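You operate a simulated robot arm through the tools that you are given. There is no shell and no other tool.

You run a simulated robot arm. Do the job below in one go: nothing can be reset, and whatever is moved stays where it is left.

JOB
Zero the counter, switch to lane B and run the three jars down it at speed 6.
Fine: leave the belt running.
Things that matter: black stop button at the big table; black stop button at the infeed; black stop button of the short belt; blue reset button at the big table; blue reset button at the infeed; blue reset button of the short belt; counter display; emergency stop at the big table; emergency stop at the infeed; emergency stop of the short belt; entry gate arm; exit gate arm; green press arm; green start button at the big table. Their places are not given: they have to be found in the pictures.

It is judged by the outcome, as a careful person would: the job done as asked, and still so three seconds after it is handed in. It fails if anything else is knocked over, pushed out of place, dropped, spilled or broken.

ROBOT AND FRAMES
A 7-joint arm with a fingered hand, fixed in place. Base frame: the origin is at the foot of the arm, x ahead of it, y to its left, z up. Units: m, rad, N and s.
Its first joint turns from -2.897 to 2.897 rad. Payload 4 kg.
The tool frame sits at the grasp point between the pads (the TCP): z along the fingers, y along the line on which they close. The tips reach 0.03 m beyond it. The gripper opens to 0.104 m. The gripper's body begins 0.035 m behind the TCP. The gripper is a hand of 4 fingers: y runs from the thumb to the fingers, the wrist lies at [-0.015, -0.113, -0.19] in the tool frame, and closing takes about 1.5 s.
Orientation is told as [roll, pitch, yaw] about the base's x, y, z axes, in that order, counted from this pose: with the fingers straight down and the wrist toward the robot, the tool's x, y and z point along [0, 1, 0], [1, 0, 0] and [0, 0, -1] of the base frame.

CONTROLS
- The arm moves only by the tool play_rows. Its argument "moves" is a list of rows, each a list of 2 entries, a list of its own where there are three numbers: the shift along the tool's x, y, z in units of 20 mm (1.0 is 20 mm), then the turn, a rotation vector about the tool's x, y, z in units of 6 degrees (1.0 is 6 degrees). In form: [[[x, y, z], [rx, ry, rz]], ...]. A call has 1 to 20 rows; each row shifts and turns the commanded pose from where the row before left it, along the tool's axes as they then stand. "jaw" is the closure in counts, from 0 (fully open) to 255 (shut), set as the call begins (left out, the last holds). A call with a number of a shift or a turn outside -1 to 1 is refused whole. A row lasts 0.2 s, in which the tool goes at most 0.05 m and 0.15 rad; a call with a longer step from one row to the next is refused whole, and so is a gripper value outside its range. Where a pose cannot be reached the arm comes as near as it can. A force on the tool above 50 N (or 10 N above the force at the start of the call, whichever is more), or a blocked arm, ends the call early, and 0.2 s more pass. Each finger travels about 0.153 m/s and halts on what it meets, pressing with about 31 N; the grip force reading is that of the motor and also rises with nothing between the fingers. The clock runs only during rows and for 0.2 s after the last one: add rows that do not move to give the fingers time. It gives the time, the measured TCP pose, the force on the tool (base axes), the opening and the grip force at its end, in the units of the frame above (readings bear some noise), with the torque about the TCP (base axes, N m) and any sound that the robot's microphone picked up.
- Cameras (640 x 400 px; columns grow to the right, rows downward): "scene" is fixed at [0.3996, -0.501, 1.6694]; the picture's right is [-0.71, -0.70, 0.00], its down [-0.70, 0.71, -0.11] and it looks along [0.08, -0.08, -0.99] (base axes); focal length 353 px, centre (320, 200). "wrist" rides on the gripper at [0.061, -0.092, -0.13] in the tool frame; the picture's right is [-0.81, 0.28, -0.52], its down [-0.53, -0.71, 0.46] and it looks along [-0.24, 0.64, 0.72] (tool axes); focal length 275 px, centre (320, 200).
- snapshot(camera): a new picture of that camera. It takes no simulated time.
- hand_shape(shape): the hand has 4 fingers and takes this shape, open, in about a second: jaw (thumb against the fingers, like two jaws); tri (thumb and two fingers); tip (a fingertip pinch); poke (one finger out to press); point (the index stretched); flat (the hand flat); cup (the hand cupped); fist (a fist). The gripper value then closes the fingers along that shape, each until it touches; the sizes above hold for jaw. It gives what a move gives, with no picture.
- probe_pixels(camera, pixels): for up to 12 pixels [column, row] of the newest picture of that camera ("zoom" is the newest enlarged one), the place [x, y, z] in the base frame of the surface seen there, good to about 0.002 m. It takes no simulated time.
- inspect(camera, box): a new picture of the part [left, top, right, bottom] of that camera's present view, enlarged. It takes no simulated time.
- hand_in(): hands the job in; it is judged then, once.

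Unless the task says otherwise, let go and move clear before handing in.

The tools are called after "Request:" by a JSON object that holds its "op" and its "data". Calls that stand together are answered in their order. play_rows: Moves the arm, as the interface text tells. Its arguments: {"type":"object","properties":{"moves":{"type":"array","items":{"type":"array"}},"jaw":{"type":"number"}},"required":["moves"]} The other tools are called the same way: hand_shape (shape) gives the hand a shape; snapshot (camera) takes a picture; probe_pixels (camera, pixels) gives the place of the surface under pixels of a picture; inspect (camera, box) takes an enlarged picture of a part of a camera's view; hand_in () hands the job in.

At the start:

```text
clock: 0.0
tcp_pos: [0.37, -0.4649, 1.292]
ee_rot: [-0.001, 0.001, -0.002]
ft_force: [0.3, -0.2, -0.7]
torque: [-0.01, 0.03, 0.03]
finger_gap: 0.1035
gripper_force: 0.0
shape: jaw
```

scene: 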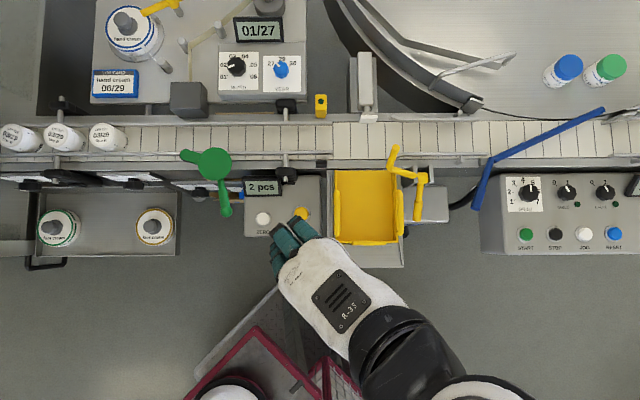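
wrist: 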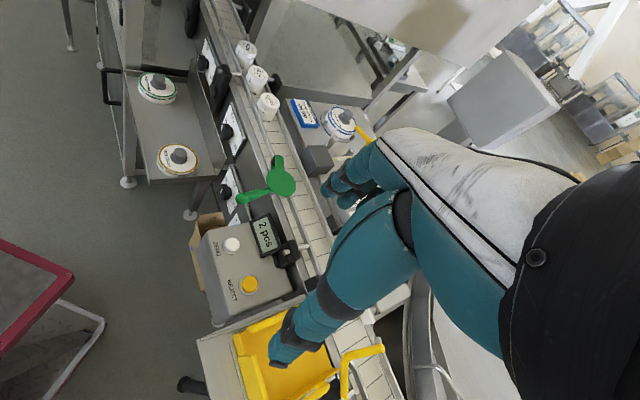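

The scene shows a conveyor with jars at left (20-110,137), a counter display "2 pcs" (262,187), a white "ZERO" button (263,218), a yellow "REJECT" button and a control panel at right (480-640,170-255). I'll enlarge several regions to read the labels.

Request:
{"op": "inspect", "data": {"camera": "scene", "box": [460, 90, 640, 260]}}

Request:
{"op": "inspect", "data": {"camera": "scene", "box": [170, 100, 340, 250]}}

Request:
{"op": "inspect", "data": {"camera": "scene", "box": [0, 90, 190, 260]}}

Request:
{"op": "inspect", "data": {"camera": "scene", "box": [80, 0, 340, 120]}}

Request:
{"op": "inspect", "data": {"camera": "scene", "box": [330, 0, 640, 200]}}

```text
2.35 times, centred on (550, 175) of scene
```

zoom: 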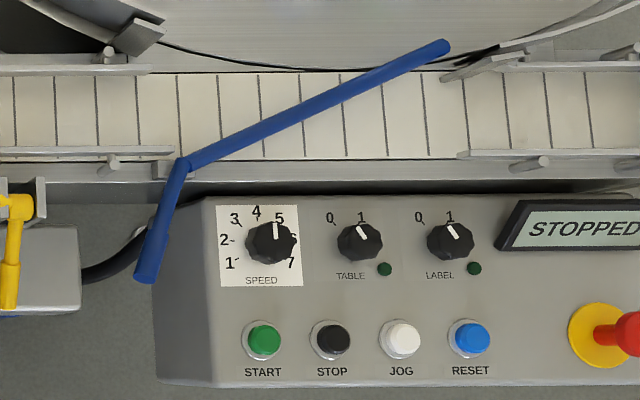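

```text
2.67 times, centred on (255, 175) of scene
```

zoom: 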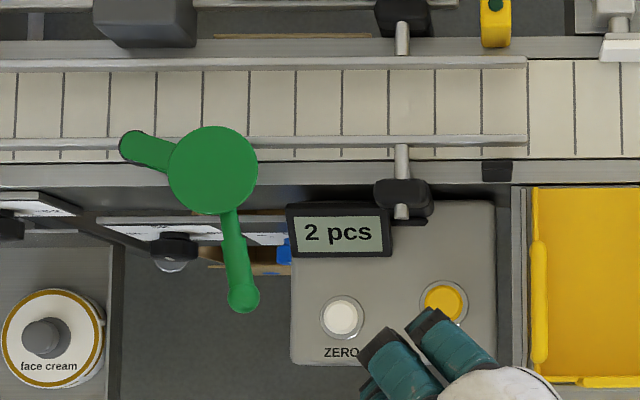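

```text
2.35 times, centred on (95, 175) of scene
```

zoom: 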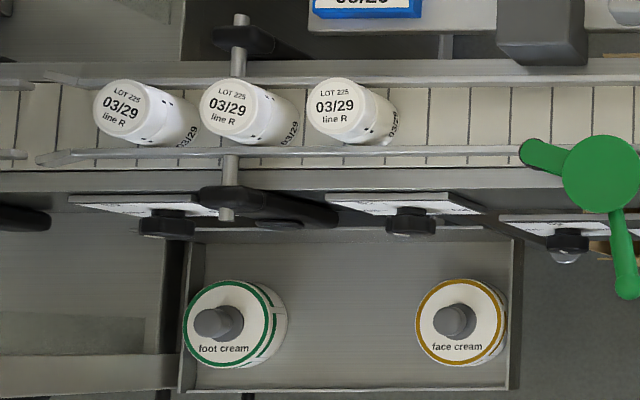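

```text
2.46 times, centred on (210, 60) of scene
```

zoom: 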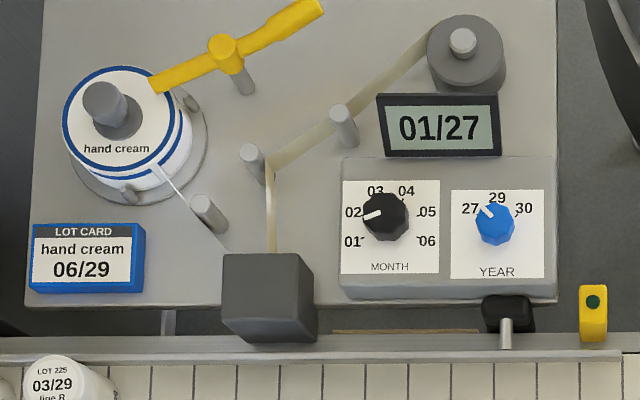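

```text
2.00 times, centred on (485, 100) of scene
```

zoom: 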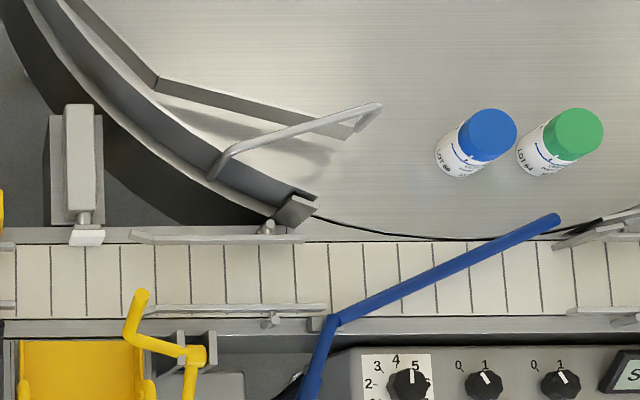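

The panel at right reads SPEED (pointer about 5), TABLE, LABEL, START/STOP/JOG/RESET, and "STOPPED"; the jars carry "LOT 225 03/29 line R". I still need to find the lane switch, so I'll probe known points and look at the rest through the wrist camera.

Request:
{"op": "snapshot", "data": {"camera": "scene"}}

Request:
{"op": "probe_pixels", "data": {"camera": "scene", "pixels": [[263, 218], [300, 213], [262, 187], [529, 192], [526, 233], [555, 233], [584, 234], [614, 233], [636, 232], [212, 160], [226, 205], [20, 137]]}}

Request:
{"op": "probe_pixels", "data": {"camera": "scene", "pixels": [[60, 137], [105, 137], [605, 110], [512, 152], [475, 205], [393, 150], [420, 185], [368, 210], [567, 67], [610, 67], [440, 135], [150, 137]]}}

Request:
{"op": "inspect", "data": {"camera": "wrist", "box": [80, 0, 320, 200]}}

Request:
{"op": "inspect", "data": {"camera": "wrist", "box": [180, 180, 400, 400]}}

Request:
{"op": "inspect", "data": {"camera": "wrist", "box": [300, 0, 640, 200]}}

```text
taken
```

scene: 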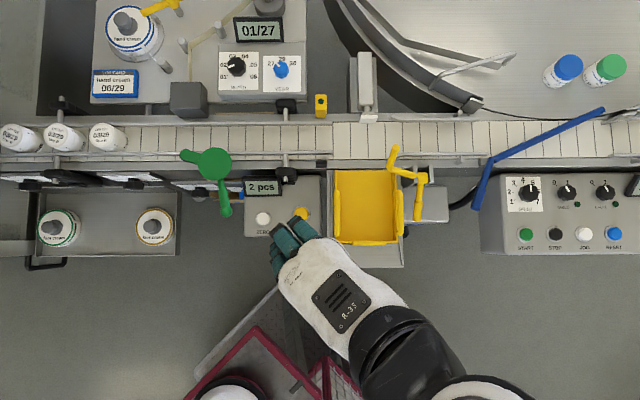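

```text
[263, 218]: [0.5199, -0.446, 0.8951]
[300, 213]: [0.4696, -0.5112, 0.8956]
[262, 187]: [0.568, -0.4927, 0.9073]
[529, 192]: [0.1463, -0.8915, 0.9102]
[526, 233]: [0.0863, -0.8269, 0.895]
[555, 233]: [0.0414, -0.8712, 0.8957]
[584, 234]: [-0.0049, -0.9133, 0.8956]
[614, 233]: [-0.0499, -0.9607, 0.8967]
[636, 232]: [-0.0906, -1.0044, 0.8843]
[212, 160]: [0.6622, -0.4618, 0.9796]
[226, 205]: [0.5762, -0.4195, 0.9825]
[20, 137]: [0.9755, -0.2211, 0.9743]
```

```text
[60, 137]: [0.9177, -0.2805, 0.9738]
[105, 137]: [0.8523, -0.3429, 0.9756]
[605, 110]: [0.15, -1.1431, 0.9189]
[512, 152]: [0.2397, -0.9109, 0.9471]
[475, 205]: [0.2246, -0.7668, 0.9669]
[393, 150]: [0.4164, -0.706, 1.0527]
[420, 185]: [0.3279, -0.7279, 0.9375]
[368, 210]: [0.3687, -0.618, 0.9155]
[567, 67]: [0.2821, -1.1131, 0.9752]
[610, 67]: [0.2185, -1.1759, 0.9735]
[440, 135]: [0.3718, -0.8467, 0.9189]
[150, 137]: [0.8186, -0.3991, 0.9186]
```

```text
2.00 times, centred on (200, 100) of wrist
```

zoom: 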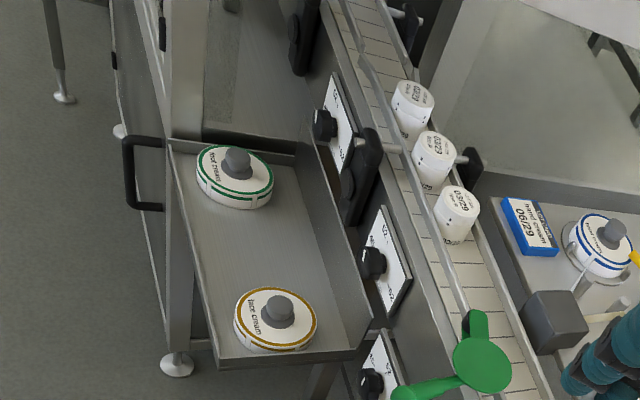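

```text
1.82 times, centred on (290, 290) of wrist
```

zoom: 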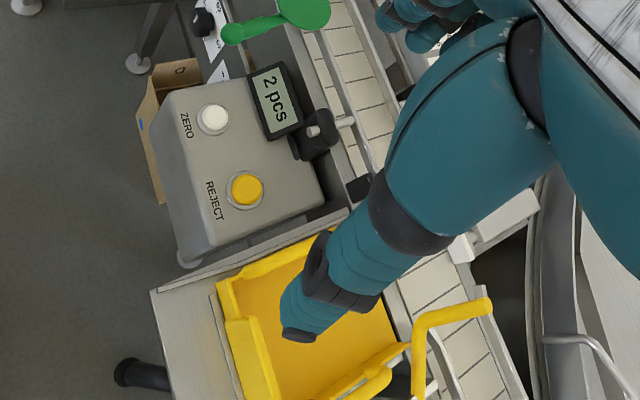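

```text
1.88 times, centred on (470, 100) of wrist
```

zoom: 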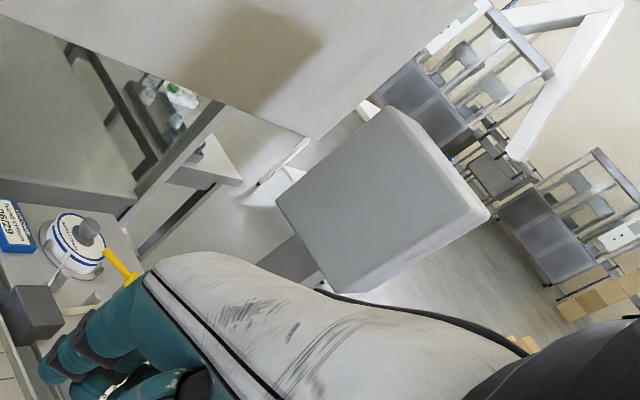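

The wrist view shows the front side plates with black knobs (zoomed 330-400, 80-370) below the belt and the ZERO/REJECT box; I haven't seen any lane selector yet. I'll yaw the hand to the right at this height to look at the right panel and beyond.

Request:
{"op": "play_rows", "data": {"moves": [[[0, 0, 0], [0, 0, 1]], [[0, 0, 0], [0, 0, 1]], [[0, 0, 0], [0, 0, 1]], [[0, 0, 0], [0, 0, 1]], [[0, 0, 0], [0, 0, 1]], [[0, 0, 0], [0, 0, 1]], [[0, 0, 0], [0, 0, 1]], [[0, 0, 0], [0, 0, 1]]]}}

Request:
{"op": "snapshot", "data": {"camera": "wrist"}}

Request:
{"op": "snapshot", "data": {"camera": "scene"}}

```text
clock: 1.8
tcp_pos: [0.3694, -0.4642, 1.292]
ee_rot: [0.0, 0.0, -0.838]
ft_force: [0.3, -0.7, 0.0]
torque: [0.0, 0.0, -0.02]
finger_gap: 0.1038
gripper_force: 0.0
shape: jaw
```

```text
taken
```

wrist: 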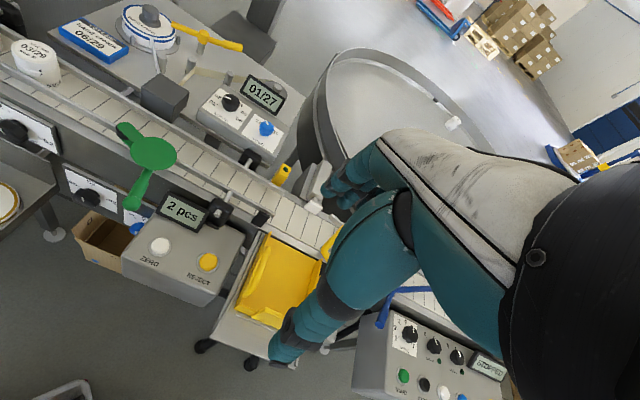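

```text
taken
```

scene: 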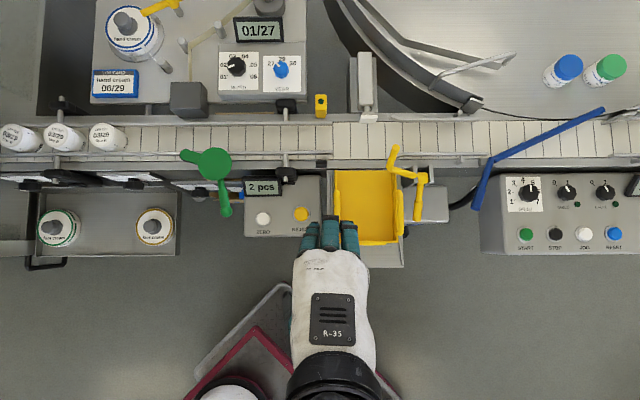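

The view now shows the front face knob plates at (20,130), (90,185) and (135,215), and a panel at bottom right. I'll enlarge those plates.

Request:
{"op": "inspect", "data": {"camera": "wrist", "box": [0, 80, 200, 260]}}

Request:
{"op": "inspect", "data": {"camera": "wrist", "box": [330, 280, 530, 400]}}

Request:
{"op": "inspect", "data": {"camera": "wrist", "box": [0, 0, 340, 210]}}

```text
2.22 times, centred on (100, 170) of wrist
```

zoom: 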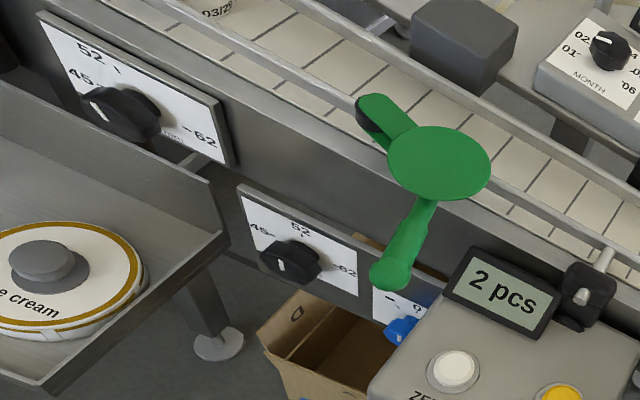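

```text
3.20 times, centred on (430, 340) of wrist
```

zoom: 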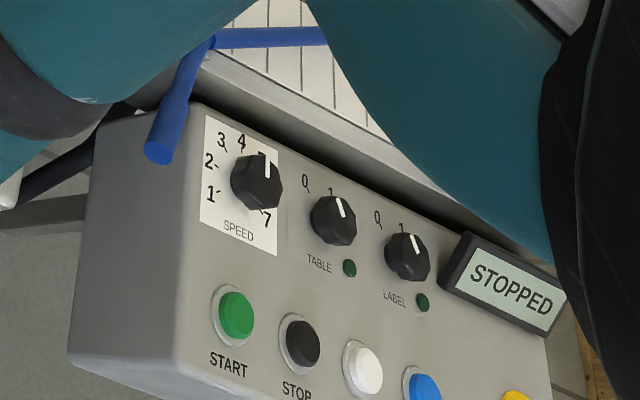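

```text
1.88 times, centred on (170, 105) of wrist
```

zoom: 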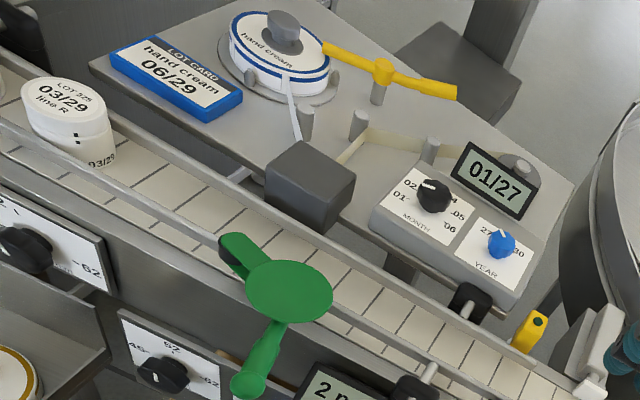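

The plates show dials with 45/52/62 marks, a blue knob behind the ZERO box and the right panel (SPEED at 5). I still see no A/B lane selector, so I'll yaw further right.

Request:
{"op": "play_rows", "data": {"moves": [[[0, 0, 0], [0, 0, 1]], [[0, 0, 0], [0, 0, 1]], [[0, 0, 0], [0, 0, 1]], [[0, 0, 0], [0, 0, 1]], [[0, 0, 0], [0, 0, 1]], [[0, 0, 0], [0, 0, 1]], [[0, 0, 0], [0, 0, 1]], [[0, 0, 0], [0, 0, 1]], [[0, 0, 0], [0, 0, 1]]]}}

Request:
{"op": "snapshot", "data": {"camera": "wrist"}}

```text
clock: 3.8
tcp_pos: [0.3687, -0.4646, 1.2911]
ee_rot: [-0.001, 0.001, -1.782]
ft_force: [-0.4, 0.0, 0.3]
torque: [0.01, -0.05, 0.0]
finger_gap: 0.1038
gripper_force: 0.0
shape: jaw
```

```text
taken
```

wrist: 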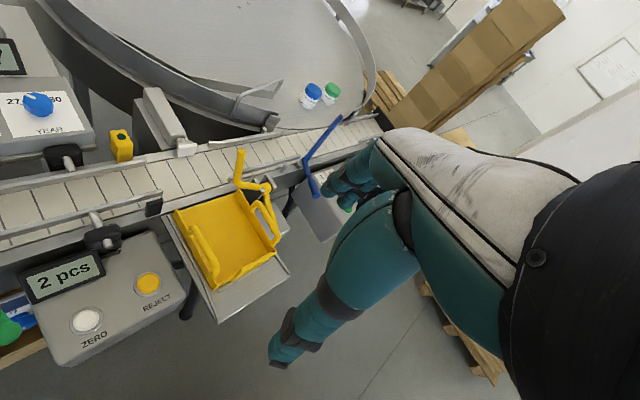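

The right side shows just the big round table, the blue diverter arm (322,150), the yellow arm (250,170) and the panel; no other stations are there. I'll sweep the hand back to look left.

Request:
{"op": "play_rows", "data": {"moves": [[[0, 0, 0], [0, 0, -1]], [[0, 0, 0], [0, 0, -1]], [[0, 0, 0], [0, 0, -1]], [[0, 0, 0], [0, 0, -1]], [[0, 0, 0], [0, 0, -1]], [[0, 0, 0], [0, 0, -1]], [[0, 0, 0], [0, 0, -1]], [[0, 0, 0], [0, 0, -1]], [[0, 0, 0], [0, 0, -1]], [[0, 0, 0], [0, 0, -1]], [[0, 0, 0], [0, 0, -1]], [[0, 0, 0], [0, 0, -1]], [[0, 0, 0], [0, 0, -1]], [[0, 0, 0], [0, 0, -1]], [[0, 0, 0], [0, 0, -1]], [[0, 0, 0], [0, 0, -1]], [[0, 0, 0], [0, 0, -1]], [[0, 0, 0], [0, 0, -1]], [[0, 0, 0], [0, 0, -1]], [[0, 0, 0], [0, 0, -1]]]}}

Request:
{"op": "play_rows", "data": {"moves": [[[0, 0, 0], [0, 0, -1]], [[0, 0, 0], [0, 0, -1]], [[0, 0, 0], [0, 0, -1]], [[0, 0, 0], [0, 0, -1]], [[0, 0, 0], [0, 0, -1]], [[0, 0, 0], [0, 0, -1]]]}}

Request:
{"op": "snapshot", "data": {"camera": "wrist"}}

Request:
{"op": "snapshot", "data": {"camera": "scene"}}

```text
clock: 8.0
tcp_pos: [0.3695, -0.4648, 1.2919]
ee_rot: [-0.001, -0.002, 0.315]
ft_force: [-0.7, -0.2, -0.5]
torque: [-0.02, -0.03, 0.02]
finger_gap: 0.1036
gripper_force: 0.2
shape: jaw
```

```text
clock: 9.4
tcp_pos: [0.371, -0.4636, 1.2921]
ee_rot: [0.001, 0.0, 0.943]
ft_force: [0.2, -0.1, 1.0]
torque: [0.03, 0.0, 0.01]
finger_gap: 0.1038
gripper_force: 0.0
shape: jaw
```

```text
taken
```

wrist: 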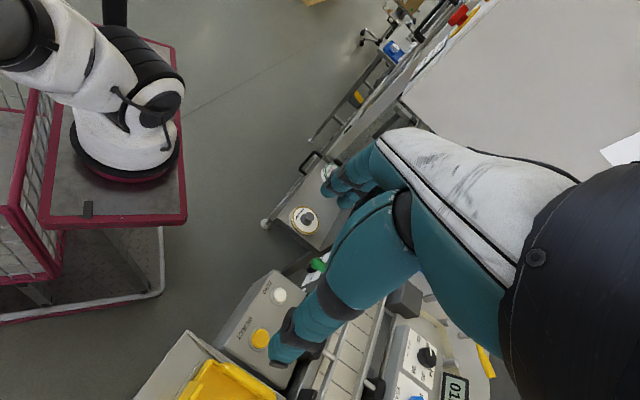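

```text
taken
```

scene: 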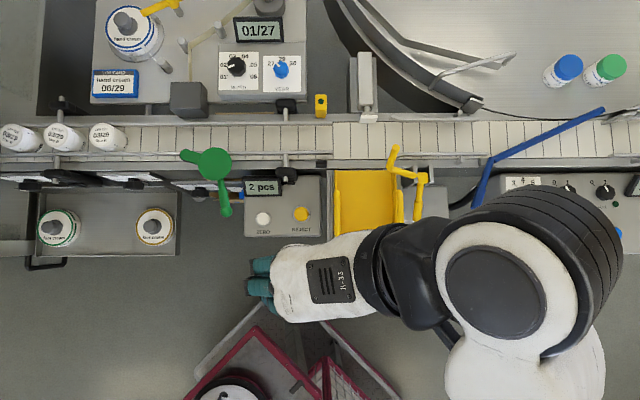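

At the far left end of the line I can see a red emergency stop (460,15), something blue (392,50) and a yellow item (357,97). I'll enlarge that part and then turn to a yaw giving a clearer view.

Request:
{"op": "inspect", "data": {"camera": "wrist", "box": [300, 0, 500, 140]}}

Request:
{"op": "play_rows", "data": {"moves": [[[0, 0, 0], [0, 0, 1]], [[0, 0, 0], [0, 0, 1]], [[0, 0, 0], [0, 0, 1]], [[0, 0, 0], [0, 0, 1]]]}}

Request:
{"op": "snapshot", "data": {"camera": "wrist"}}

Request:
{"op": "inspect", "data": {"camera": "wrist", "box": [240, 0, 440, 140]}}

```text
2.86 times, centred on (400, 70) of wrist
```

zoom: 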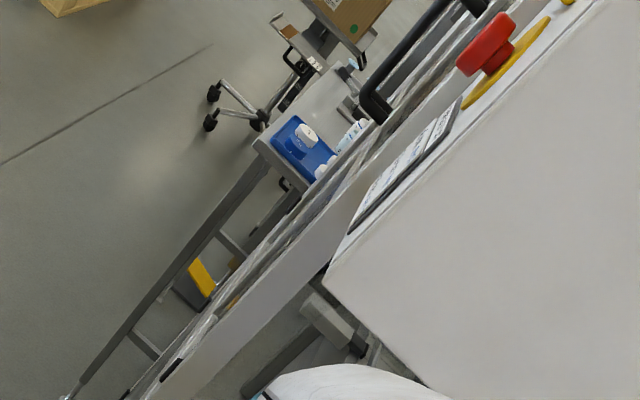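

```text
clock: 10.4
tcp_pos: [0.3702, -0.465, 1.2929]
ee_rot: [0.002, -0.001, 0.522]
ft_force: [0.2, -0.8, -0.2]
torque: [0.02, 0.01, 0.02]
finger_gap: 0.1034
gripper_force: 0.1
shape: jaw
```

```text
taken
```

wrist: 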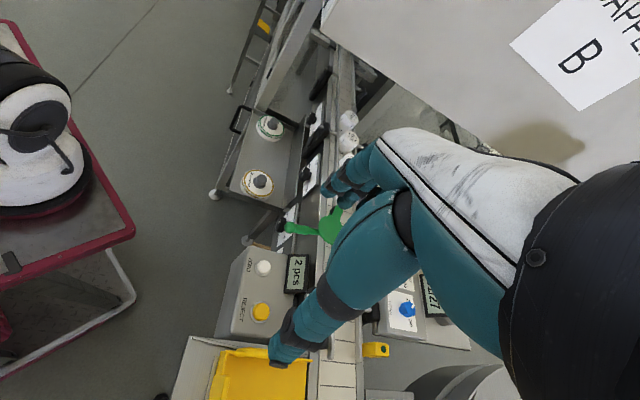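

```text
2.86 times, centred on (340, 70) of wrist
```

zoom: 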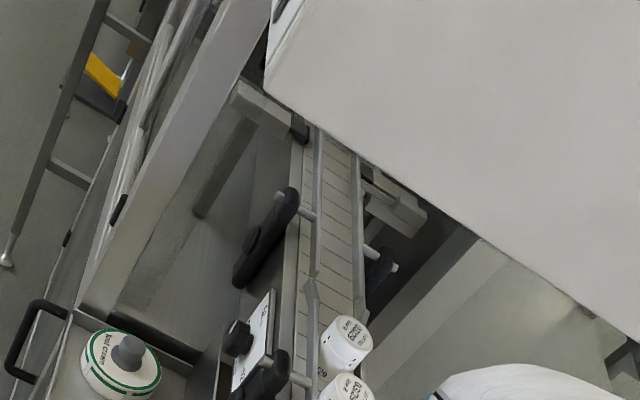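

There is a large machine body upper right with a sheet reading "…APPER B" (580,60) overhanging the belt at the left end. I'll tip the hand up to see that machine and the far left.

Request:
{"op": "play_rows", "data": {"moves": [[[0, 0, 0], [-1, 0, 0]], [[0, 0, 0], [-1, 0, 0]], [[0, 0, 0], [-1, 0, 0]], [[0, 0, 0], [-1, 0, 0]], [[0, 0, 0], [-1, 0, 0]]]}}

Request:
{"op": "snapshot", "data": {"camera": "wrist"}}

Request:
{"op": "inspect", "data": {"camera": "wrist", "box": [320, 0, 640, 200]}}

Request:
{"op": "inspect", "data": {"camera": "wrist", "box": [160, 0, 400, 150]}}

```text
clock: 11.6
tcp_pos: [0.3705, -0.4649, 1.2943]
ee_rot: [0.0, -0.524, 0.526]
ft_force: [-0.1, 0.2, 0.7]
torque: [0.04, 0.01, -0.02]
finger_gap: 0.1036
gripper_force: 0.1
shape: jaw
```

```text
taken
```

wrist: 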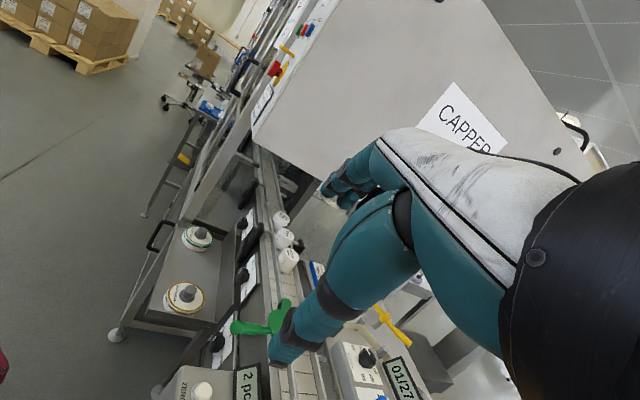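

```text
2.00 times, centred on (480, 100) of wrist
```

zoom: 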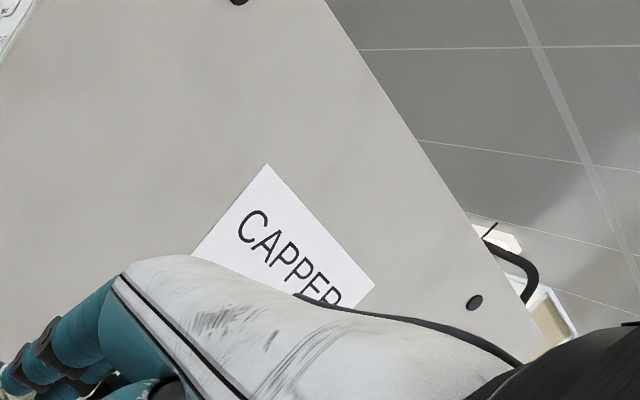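

```text
2.67 times, centred on (280, 75) of wrist
```

zoom: 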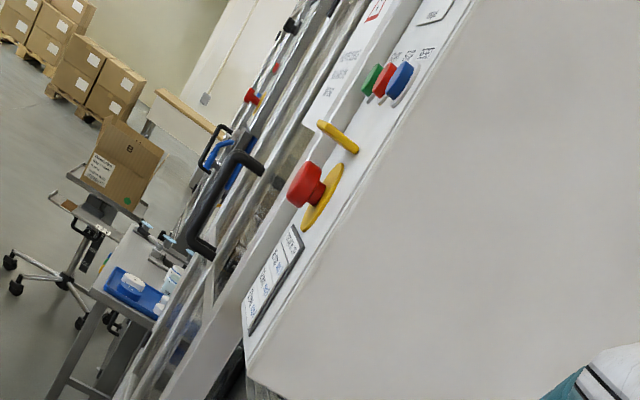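

The machine is "CAPPER B" with its own emergency stop and buttons (270,70), far upstream. I'll enlarge the belt area and then turn to look in the remaining directions.

Request:
{"op": "inspect", "data": {"camera": "wrist", "box": [140, 180, 340, 400]}}

Request:
{"op": "inspect", "data": {"camera": "wrist", "box": [220, 0, 340, 90]}}

Request:
{"op": "play_rows", "data": {"moves": [[[0, 0, 0], [0.5, 0, 1]], [[0, 0, 0], [0.5, 0, 1]], [[0, 0, 0], [0.5, 0, 1]], [[0, 0, 0], [0.5, 0, 1]], [[0, 0, 0], [0.5, 0, 1]], [[0, 0, 0], [0.5, 0, 1]], [[0, 0, 0], [0.5, 0, 1]], [[0, 0, 0], [0.5, 0, 1]], [[0, 0, 0], [0, 0, 1]], [[0, 0, 0], [0, 0, 1]]]}}

Request:
{"op": "snapshot", "data": {"camera": "wrist"}}

```text
1.82 times, centred on (240, 290) of wrist
```

zoom: 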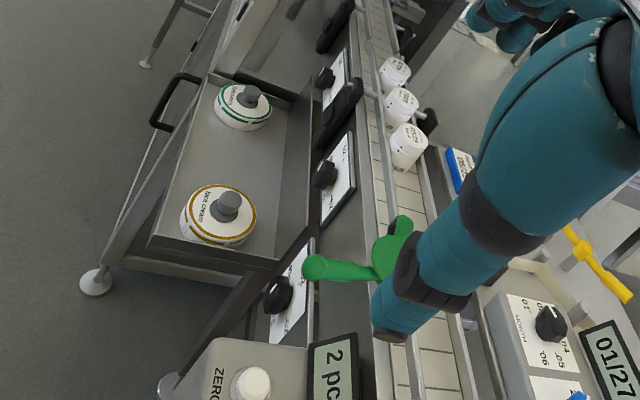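

```text
4.44 times, centred on (280, 45) of wrist
```

zoom: 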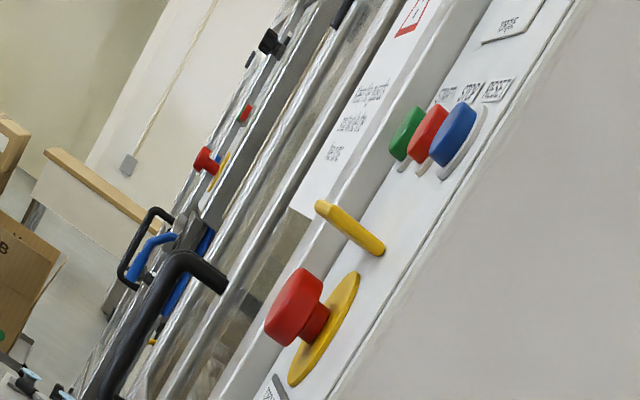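

```text
clock: 13.8
tcp_pos: [0.3696, -0.4637, 1.292]
ee_rot: [0.213, 0.064, -0.486]
ft_force: [0.0, -0.3, 0.6]
torque: [-0.01, -0.02, 0.01]
finger_gap: 0.1035
gripper_force: 0.0
shape: jaw
```

```text
taken
```

wrist: 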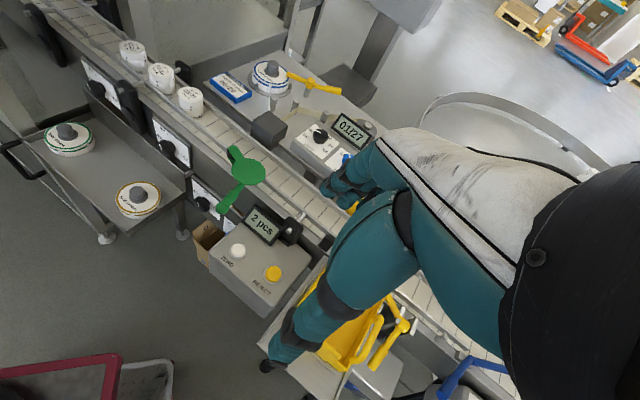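

The view shows the belt, ZERO box and three knob plates under the belt front. I'll level the hand first so further moves are easy to compute.

Request:
{"op": "play_rows", "data": {"moves": [[[0, 0, 0], [-0.205, -0.672, 0]], [[0, 0, 0], [-0.205, -0.672, 0]], [[0, 0, 0], [-0.205, -0.672, 0]]]}}

```text
clock: 14.6
tcp_pos: [0.3695, -0.4648, 1.292]
ee_rot: [0.001, -0.004, -0.493]
ft_force: [1.3, -0.7, -0.2]
torque: [-0.01, -0.01, -0.02]
finger_gap: 0.1039
gripper_force: 0.0
shape: jaw
```

The hand is level at yaw −28°. I'll move toward the robot side and a bit lower to get a frontal view of the belt's front plates.

Request:
{"op": "play_rows", "data": {"moves": [[[0.95, -0.66, 0.567], [0, 0, 0]], [[0.95, -0.66, 0.567], [0, 0, 0]], [[0.95, -0.66, 0.567], [0, 0, 0]], [[0.95, -0.66, 0.567], [0, 0, 0]], [[0.95, -0.66, 0.567], [0, 0, 0]], [[0.95, -0.66, 0.567], [0, 0, 0]], [[0.95, -0.66, 0.567], [0, 0, 0]], [[0.95, -0.66, 0.567], [0, 0, 0]], [[0.95, -0.66, 0.567], [0, 0, 0]], [[0.95, -0.66, 0.567], [0, 0, 0]], [[0.95, -0.66, 0.567], [0, 0, 0]], [[0.95, -0.66, 0.567], [0, 0, 0]], [[0.95, -0.66, 0.567], [0, 0, 0]], [[0.95, -0.66, 0.567], [0, 0, 0]], [[0.95, -0.66, 0.567], [0, 0, 0]]]}}

Request:
{"op": "snapshot", "data": {"camera": "wrist"}}

Request:
{"op": "snapshot", "data": {"camera": "scene"}}

```text
clock: 17.8
tcp_pos: [0.3256, -0.1197, 1.1545]
ee_rot: [0.001, -0.003, -0.492]
ft_force: [-0.1, -0.3, 0.5]
torque: [-0.03, 0.03, 0.01]
finger_gap: 0.1037
gripper_force: 0.0
shape: jaw
out of reach, approached as far as the arm can: row 13, 14, 15
```

```text
taken
```

wrist: 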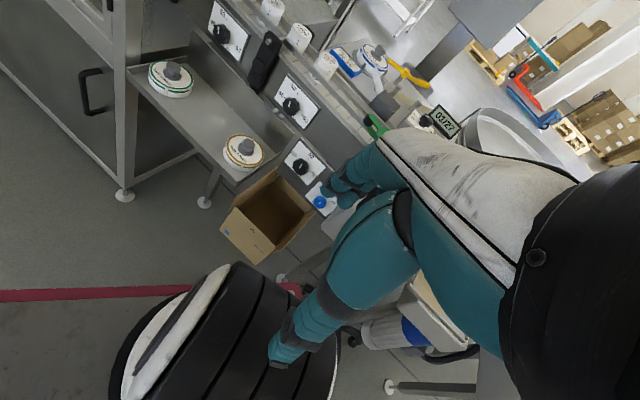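

```text
taken
```

scene: 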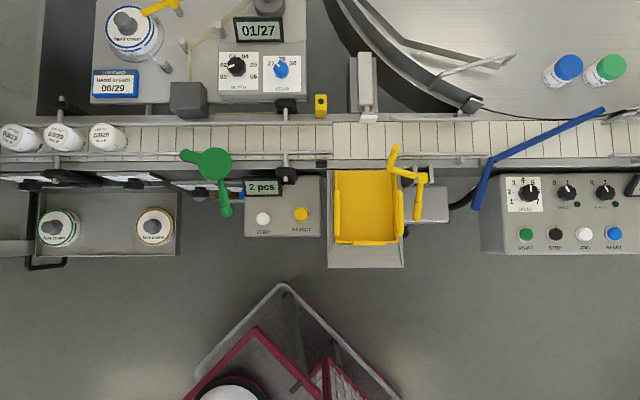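

The front face is now visible: three plates with black knobs (220,33), (292,105), (300,165) and one with a blue knob (320,200). I'll enlarge them.

Request:
{"op": "inspect", "data": {"camera": "wrist", "box": [190, 0, 350, 110]}}

Request:
{"op": "inspect", "data": {"camera": "wrist", "box": [240, 70, 380, 230]}}

Request:
{"op": "inspect", "data": {"camera": "scene", "box": [200, 140, 460, 280]}}

```text
3.64 times, centred on (270, 55) of wrist
```

zoom: 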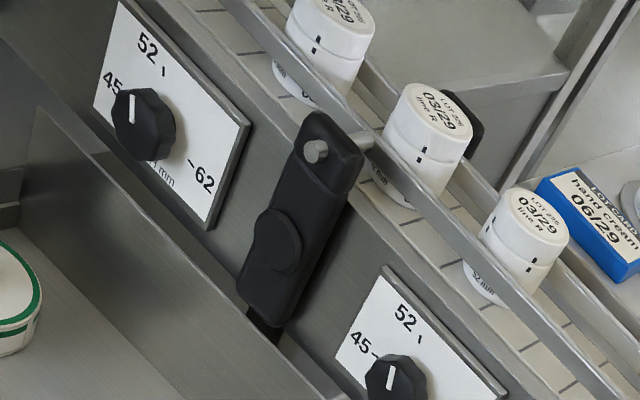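

```text
2.50 times, centred on (310, 150) of wrist
```

zoom: 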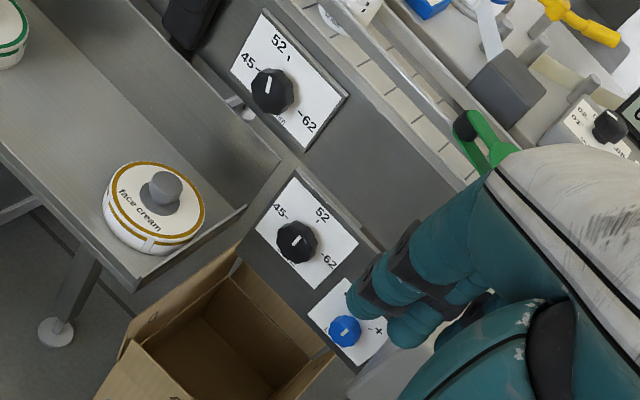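

```text
2.46 times, centred on (330, 210) of scene
```

zoom: 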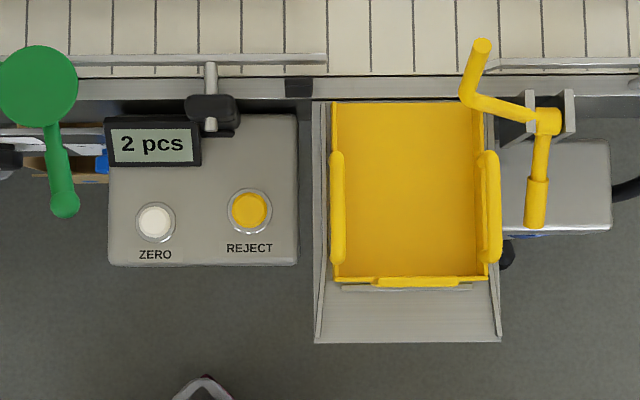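

The plates are rail-width dials (45/52/62) and a blue "−/+" knob; the jars are marked 52 mm. I still haven't seen a lane A/B marking, so I'll move back up and over toward the gate arms and round table for a close look.

Request:
{"op": "inspect", "data": {"camera": "wrist", "box": [280, 130, 350, 220]}}

Request:
{"op": "play_rows", "data": {"moves": [[[-0.9, 0.5, -0.6], [0, 0, 0]], [[-0.9, 0.5, -0.6], [0, 0, 0]], [[-0.9, 0.5, -0.6], [0, 0, 0]], [[-0.9, 0.5, -0.6], [0, 0, 0]], [[-0.9, 0.5, -0.6], [0, 0, 0]], [[-0.9, 0.5, -0.6], [0, 0, 0.5]], [[-0.9, 0.5, -0.6], [0, 0, 0.5]], [[-0.9, 0.5, -0.6], [0, 0, 0.5]], [[-0.9, 0.5, -0.6], [0, 0, 0.5]], [[-0.9, 0.5, -0.6], [0, 0, 0.5]], [[-0.9, 0.5, -0.6], [0, 0, 0.5]], [[-0.9, 0.5, -0.6], [0, 0, 0.5]], [[-0.9, 0.5, -0.6], [0, 0, 0.5]], [[-0.9, 0.5, -0.3], [0, 0, 0.5]], [[-0.9, 0.5, -0.3], [0, 0, 0.5]]]}}

Request:
{"op": "snapshot", "data": {"camera": "wrist"}}

Request:
{"op": "snapshot", "data": {"camera": "scene"}}

```text
4.44 times, centred on (315, 175) of wrist
```

zoom: 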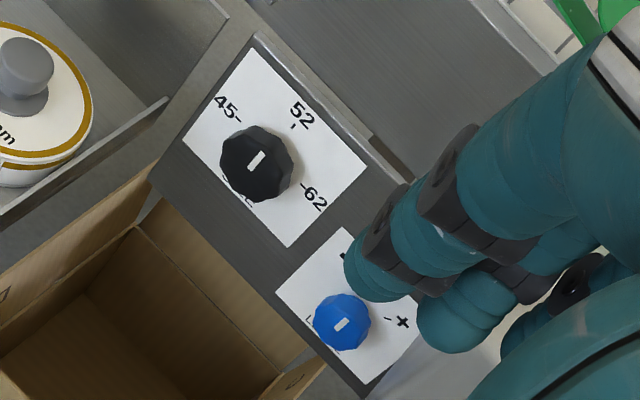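

```text
clock: 21.0
tcp_pos: [0.2825, -0.4231, 1.3222]
ee_rot: [0.002, -0.002, -1.016]
ft_force: [-0.8, -0.6, -0.2]
torque: [0.04, -0.02, 0.03]
finger_gap: 0.1034
gripper_force: 0.0
shape: jaw
```

```text
taken
```

wrist: 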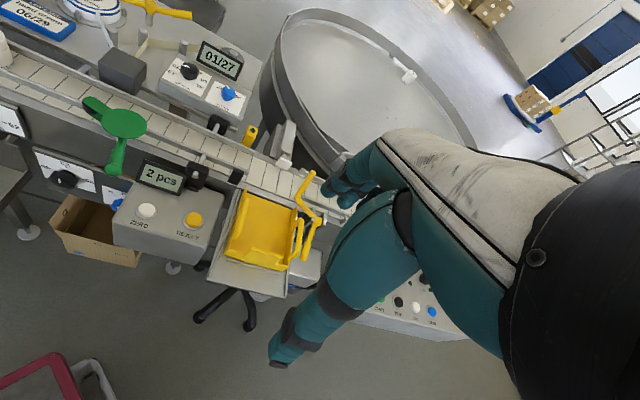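

```text
taken
```

scene: 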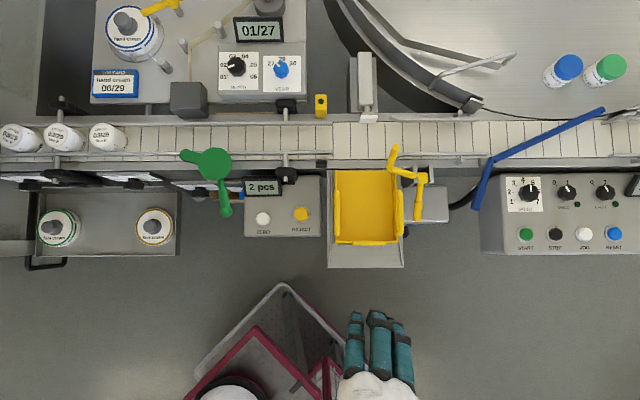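

No A/B marking is visible near the table so far (hand covers the belt's right part). Other stations (infeed, short belt) may lie behind the robot, so I'll swing around counter-clockwise at this height, checking pictures as I go.

Request:
{"op": "play_rows", "data": {"moves": [[[1, -0.2, 0], [0, 0, -0.45]], [[1, -0.2, 0], [0, 0, -0.45]], [[1, -0.2, 0], [0, 0, -0.45]], [[1, -0.2, 0], [0, 0, -0.45]], [[1, -0.2, 0], [0, 0, -0.45]], [[1, 0, 0], [0, 0, -0.45]], [[1, 0, 0], [0, 0, -0.45]], [[1, 0, 0], [0, 0, -0.45]], [[1, 0, 0], [0, 0, -0.45]], [[1, 0, 0], [0, 0, -0.45]], [[1, 0, 0], [0, 0, -0.45]], [[1, 0, 0], [0, 0, -0.45]], [[1, 0, 0], [0, 0, -0.45]], [[1, 0, 0], [0, 0, -0.45]], [[1, 0, 0], [0, 0, -0.45]], [[1, 0, 0], [0, 0, -0.45]], [[1, 0, 0], [0, 0, -0.45]], [[1, 0, 0], [0, 0, -0.45]], [[1, 0, 0], [0, 0, -0.45]], [[1, 0, 0], [0, 0, -0.45]]]}}

Request:
{"op": "snapshot", "data": {"camera": "wrist"}}

```text
clock: 25.2
tcp_pos: [0.4777, -0.0809, 1.3239]
ee_rot: [0.0, -0.005, -0.073]
ft_force: [-0.3, 0.3, 0.2]
torque: [0.01, -0.02, 0.05]
finger_gap: 0.1039
gripper_force: 0.1
shape: jaw
```

```text
taken
```

wrist: 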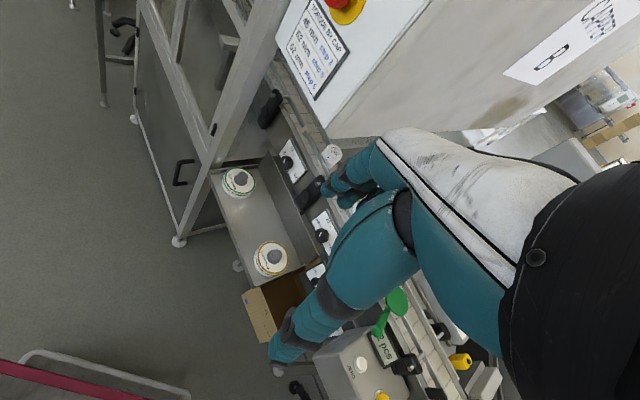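

A card on the capper's face reads "TORQUE BY CAP…" (315,45). I'll enlarge it and keep swinging left.

Request:
{"op": "inspect", "data": {"camera": "wrist", "box": [260, 0, 380, 110]}}

Request:
{"op": "play_rows", "data": {"moves": [[[1, 0, 0], [0, 0, -0.45]], [[1, 0, 0], [0, 0, -0.45]], [[1, 0, 0], [0, 0, -0.45]], [[1, 0, 0], [0, 0, -0.45]], [[1, 0, 0], [0, 0, -0.45]], [[1, 0, 0], [0, 0, -0.45]], [[1, 0, 0], [0, 0, -0.45]], [[1, 0, 0], [0, 0, -0.45]], [[1, 0, 0], [0, 0, -0.45]], [[1, 0, 0], [0, 0, -0.45]], [[1, 0, 0], [0, 0, -0.45]], [[1, 0, 0], [0, 0, -0.45]], [[1, 0, 0], [0, 0, -0.45]], [[1, 0, 0], [0, 0, -0.45]], [[1, 0, 0], [0, 0, -0.45]], [[1, 0, 0], [0, 0, -0.45]], [[1, 0, 0], [0, 0, -0.45]], [[1, 0, 0], [0, 0, -0.45]], [[1, 0, 0], [0, 0, -0.45]], [[1, 0, 0], [0, 0, -0.45]]]}}

Request:
{"op": "snapshot", "data": {"camera": "wrist"}}

```text
3.64 times, centred on (320, 55) of wrist
```

zoom: 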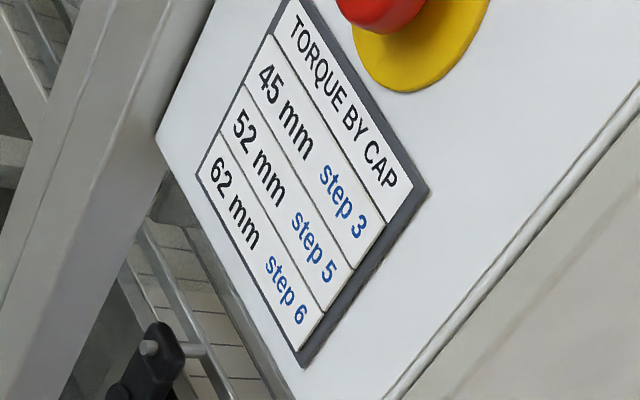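

```text
clock: 29.4
tcp_pos: [0.3354, 0.2777, 1.3225]
ee_rot: [-0.001, -0.001, 0.871]
ft_force: [-0.1, -0.6, 0.0]
torque: [0.0, 0.0, 0.03]
finger_gap: 0.1035
gripper_force: 0.0
shape: jaw
```

```text
taken
```

wrist: 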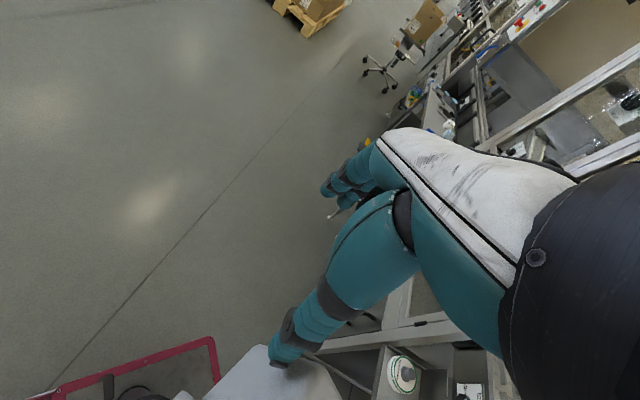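

Upstream there are further machines well out of reach; behind the robot is just floor. I'll zoom in on the gate arm and table area in the fixed scene camera to look for lane markings.

Request:
{"op": "inspect", "data": {"camera": "scene", "box": [380, 90, 500, 220]}}

Request:
{"op": "inspect", "data": {"camera": "scene", "box": [480, 80, 640, 190]}}

Request:
{"op": "inspect", "data": {"camera": "scene", "box": [330, 40, 420, 130]}}

Request:
{"op": "inspect", "data": {"camera": "scene", "box": [0, 160, 260, 280]}}

Request:
{"op": "inspect", "data": {"camera": "scene", "box": [180, 250, 420, 400]}}

```text
3.08 times, centred on (440, 155) of scene
```

zoom: 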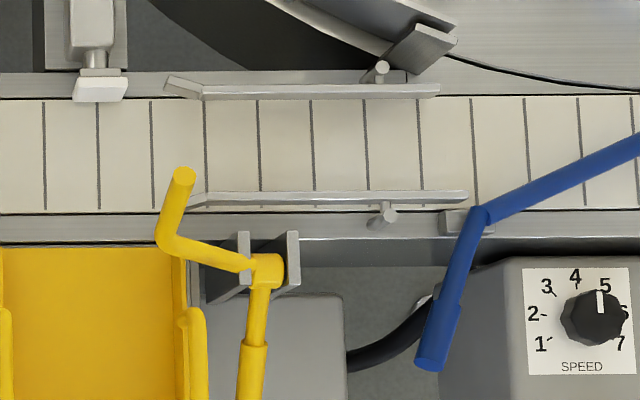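

```text
3.64 times, centred on (560, 135) of scene
```

zoom: 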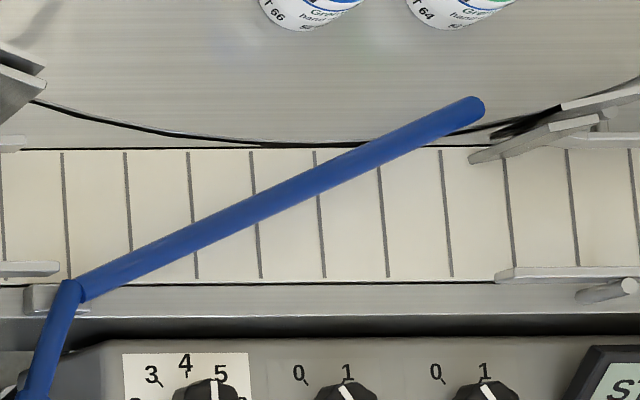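

```text
4.44 times, centred on (375, 85) of scene
```

zoom: 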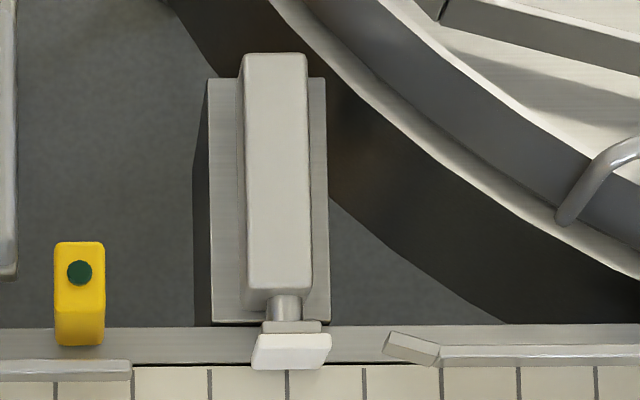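

```text
2.46 times, centred on (130, 220) of scene
```

zoom: 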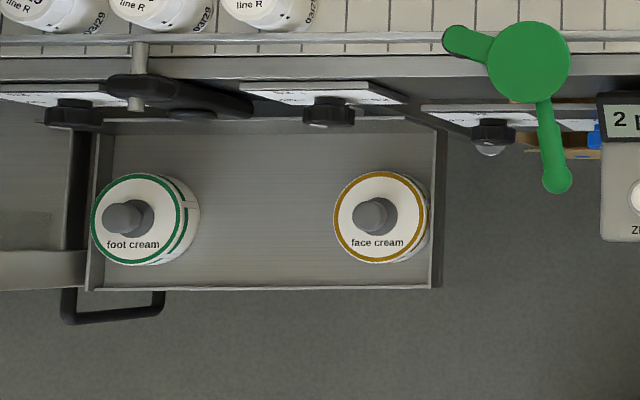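

```text
2.67 times, centred on (300, 325) of scene
```

zoom: 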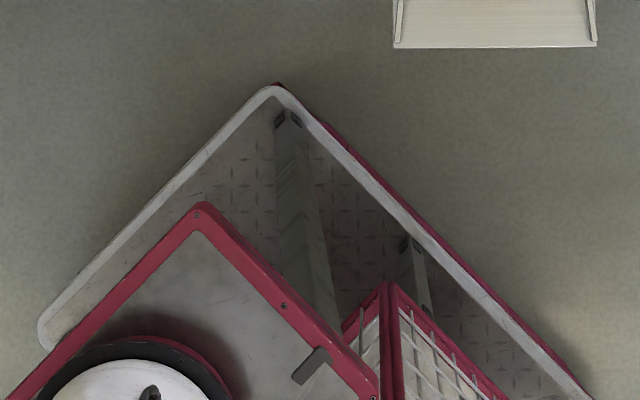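

No lane letters in the scene camera view. I'll swing back and around to the right to see the far right end of the belt past the panel, where the hand blocked the view.

Request:
{"op": "play_rows", "data": {"moves": [[[-1, 0, 0], [0, 0, 0.45]], [[-1, 0, 0], [0, 0, 0.45]], [[-1, 0, 0], [0, 0, 0.45]], [[-1, 0, 0], [0, 0, 0.45]], [[-1, 0, 0], [0, 0, 0.45]], [[-1, 0, 0], [0, 0, 0.45]], [[-1, 0, 0], [0, 0, 0.45]], [[-1, 0, 0], [0, 0, 0.45]], [[-1, 0, 0], [0, 0, 0.45]], [[-1, 0, 0], [0, 0, 0.45]], [[-1, 0, 0], [0, 0, 0.45]], [[-1, 0, 0], [0, 0, 0.45]], [[-1, 0, 0], [0, 0, 0.45]], [[-1, 0, 0], [0, 0, 0.45]], [[-1, 0, 0], [0, 0, 0.45]], [[-1, 0, 0], [0, 0, 0.45]], [[-1, 0, 0], [0, 0, 0.45]], [[-1, 0, 0], [0, 0, 0.45]], [[-1, 0, 0], [0, 0, 0.45]], [[-1, 0, 0], [0, 0, 0.45]]]}}

Request:
{"op": "play_rows", "data": {"moves": [[[-1, 0, 0], [0, 0, 0.45]], [[-1, 0, 0], [0, 0, 0.45]], [[-1, 0, 0], [0, 0, 0.45]], [[-1, 0, 0], [0, 0, 0.45]], [[-1, 0, 0], [0, 0, 0.45]], [[-1, 0, 0], [0, 0, 0.45]], [[-1, 0, 0], [0, 0, 0.45]], [[-1, 0, 0], [0, 0, 0.45]], [[-1, 0, 0], [0, 0, 0.45]], [[-1, 0, 0], [0, 0, 0.45]], [[-1, 0, 0], [0, 0, 0.45]], [[-1, 0, 0], [0, 0, 0.45]], [[-1, 0, 0], [0, 0, 0.45]], [[-1, 0, 0], [0, 0, 0.45]], [[-1, 0, 0], [0, 0, 0.45]], [[-1, 0, 0], [0, 0, 0.45]], [[-1, 0, 0], [0, 0, 0.45]], [[-1, 0, 0], [0, 0, 0.45]], [[-1, 0, 0], [0, 0, 0.45]], [[-1, 0, 0], [0, 0, 0.45]]]}}

Request:
{"op": "play_rows", "data": {"moves": [[[-1, 0, 0], [0, 0, 0.8]], [[-1, 0, 0], [0, 0, 0.8]], [[-1, 0, 0], [0, 0, 0.8]], [[-1, 0, 0], [0, 0, 0.8]], [[-1, 0, 0], [0, 0, 0.8]], [[-1, 0, 0], [0, 0, 0.8]], [[-1, 0, 0], [0, 0, 0.8]], [[-1, 0, 0], [0, 0, 0.8]], [[-1, 0, 0], [0, 0, 0.8]], [[-1, 0, 0], [0, 0, 0.8]], [[-1, 0, 0], [0, 0, 0.8]], [[-1, 0, 0], [0, 0, 0.8]]]}}

Request:
{"op": "snapshot", "data": {"camera": "wrist"}}

Request:
{"op": "snapshot", "data": {"camera": "scene"}}

```text
clock: 33.6
tcp_pos: [0.4937, -0.0751, 1.323]
ee_rot: [0.0, -0.004, -0.075]
ft_force: [0.6, -0.3, 0.6]
torque: [0.01, 0.0, -0.01]
finger_gap: 0.1043
gripper_force: 0.0
shape: jaw
```

```text
clock: 37.8
tcp_pos: [0.3021, -0.4088, 1.3228]
ee_rot: [0.003, -0.001, -1.015]
ft_force: [0.1, -0.5, 0.2]
torque: [0.0, 0.03, 0.02]
finger_gap: 0.1037
gripper_force: 0.0
shape: jaw
```

```text
clock: 40.4
tcp_pos: [0.0729, -0.4294, 1.3224]
ee_rot: [0.003, 0.001, -2.023]
ft_force: [0.4, 0.3, 0.1]
torque: [-0.01, -0.02, -0.01]
finger_gap: 0.1039
gripper_force: 0.0
shape: jaw
```

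```text
taken
```

wrist: 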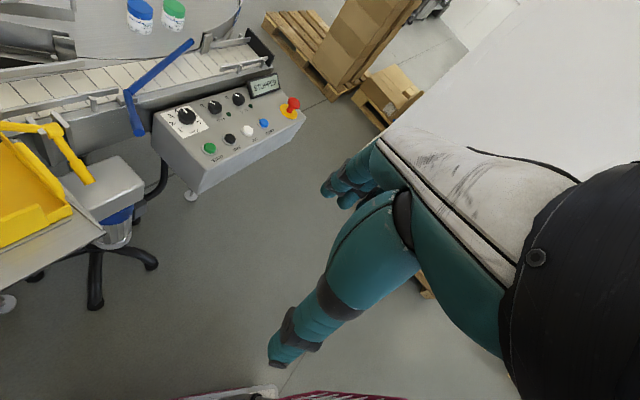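

```text
taken
```

scene: 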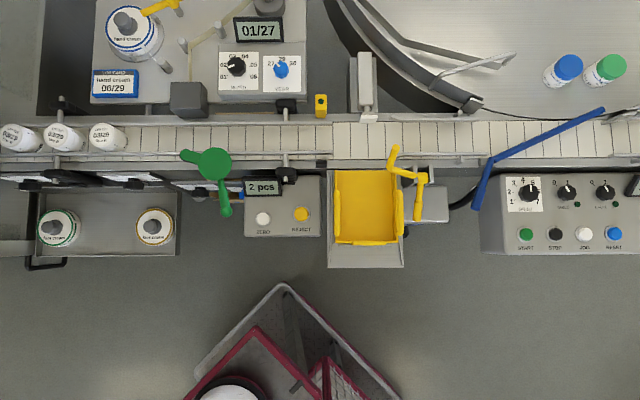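

The belt ends just past the panel (265,45), with the emergency stop at (290,105); no lane mark there. I'll move over higher toward the round table to look at its channels and rods for lane letters.

Request:
{"op": "play_rows", "data": {"moves": [[[0.94, 0.31, -0.3], [0, 0, 0]], [[0.94, 0.31, -0.3], [0, 0, 0]], [[0.94, 0.31, -0.3], [0, 0, 0]], [[0.94, 0.31, -0.3], [0, 0, 0]], [[0.94, 0.31, -0.3], [0, 0, 0]], [[0.94, 0.31, -0.3], [0, 0, 0]], [[0.94, 0.31, -0.3], [0, 0, 0]], [[0.94, 0.31, -0.3], [0, 0, 0]], [[0.94, 0.31, -0.3], [0, 0, 0]], [[0.94, 0.31, -0.3], [0, 0, 0]], [[0.94, 0.31, -0.3], [0, 0, 0]], [[0.94, 0.31, -0.3], [0, 0, 0]], [[0.94, 0.31, -0.3], [0, 0, 0]], [[0.94, 0.31, -0.3], [0, 0, 0]], [[0.94, 0.31, 0], [0, 0, 0]], [[0.94, 0.31, 0], [0, 0, 0]], [[0, 0, 0], [0, 0, -1]], [[0, 0, 0], [0, 0, -1]], [[0, 0, 0], [0, 0, -1]], [[0, 0, 0], [0, 0, -1]]]}}

Request:
{"op": "snapshot", "data": {"camera": "wrist"}}

Request:
{"op": "snapshot", "data": {"camera": "scene"}}

```text
clock: 44.6
tcp_pos: [0.3003, -0.6497, 1.4069]
ee_rot: [0.003, -0.001, -1.6]
ft_force: [-0.5, -0.4, 0.1]
torque: [0.0, 0.04, -0.06]
finger_gap: 0.1038
gripper_force: 0.2
shape: jaw
```

```text
taken
```

wrist: 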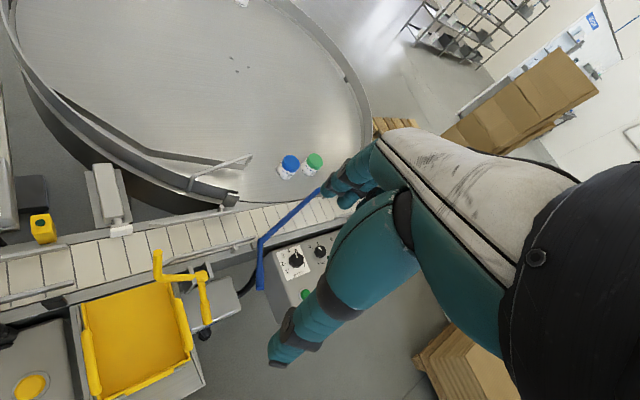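

```text
taken
```

scene: 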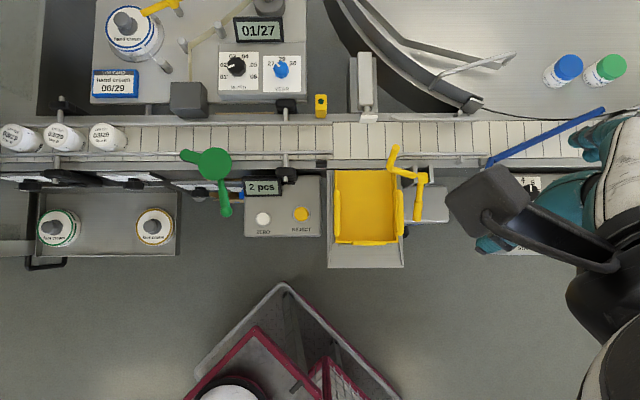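

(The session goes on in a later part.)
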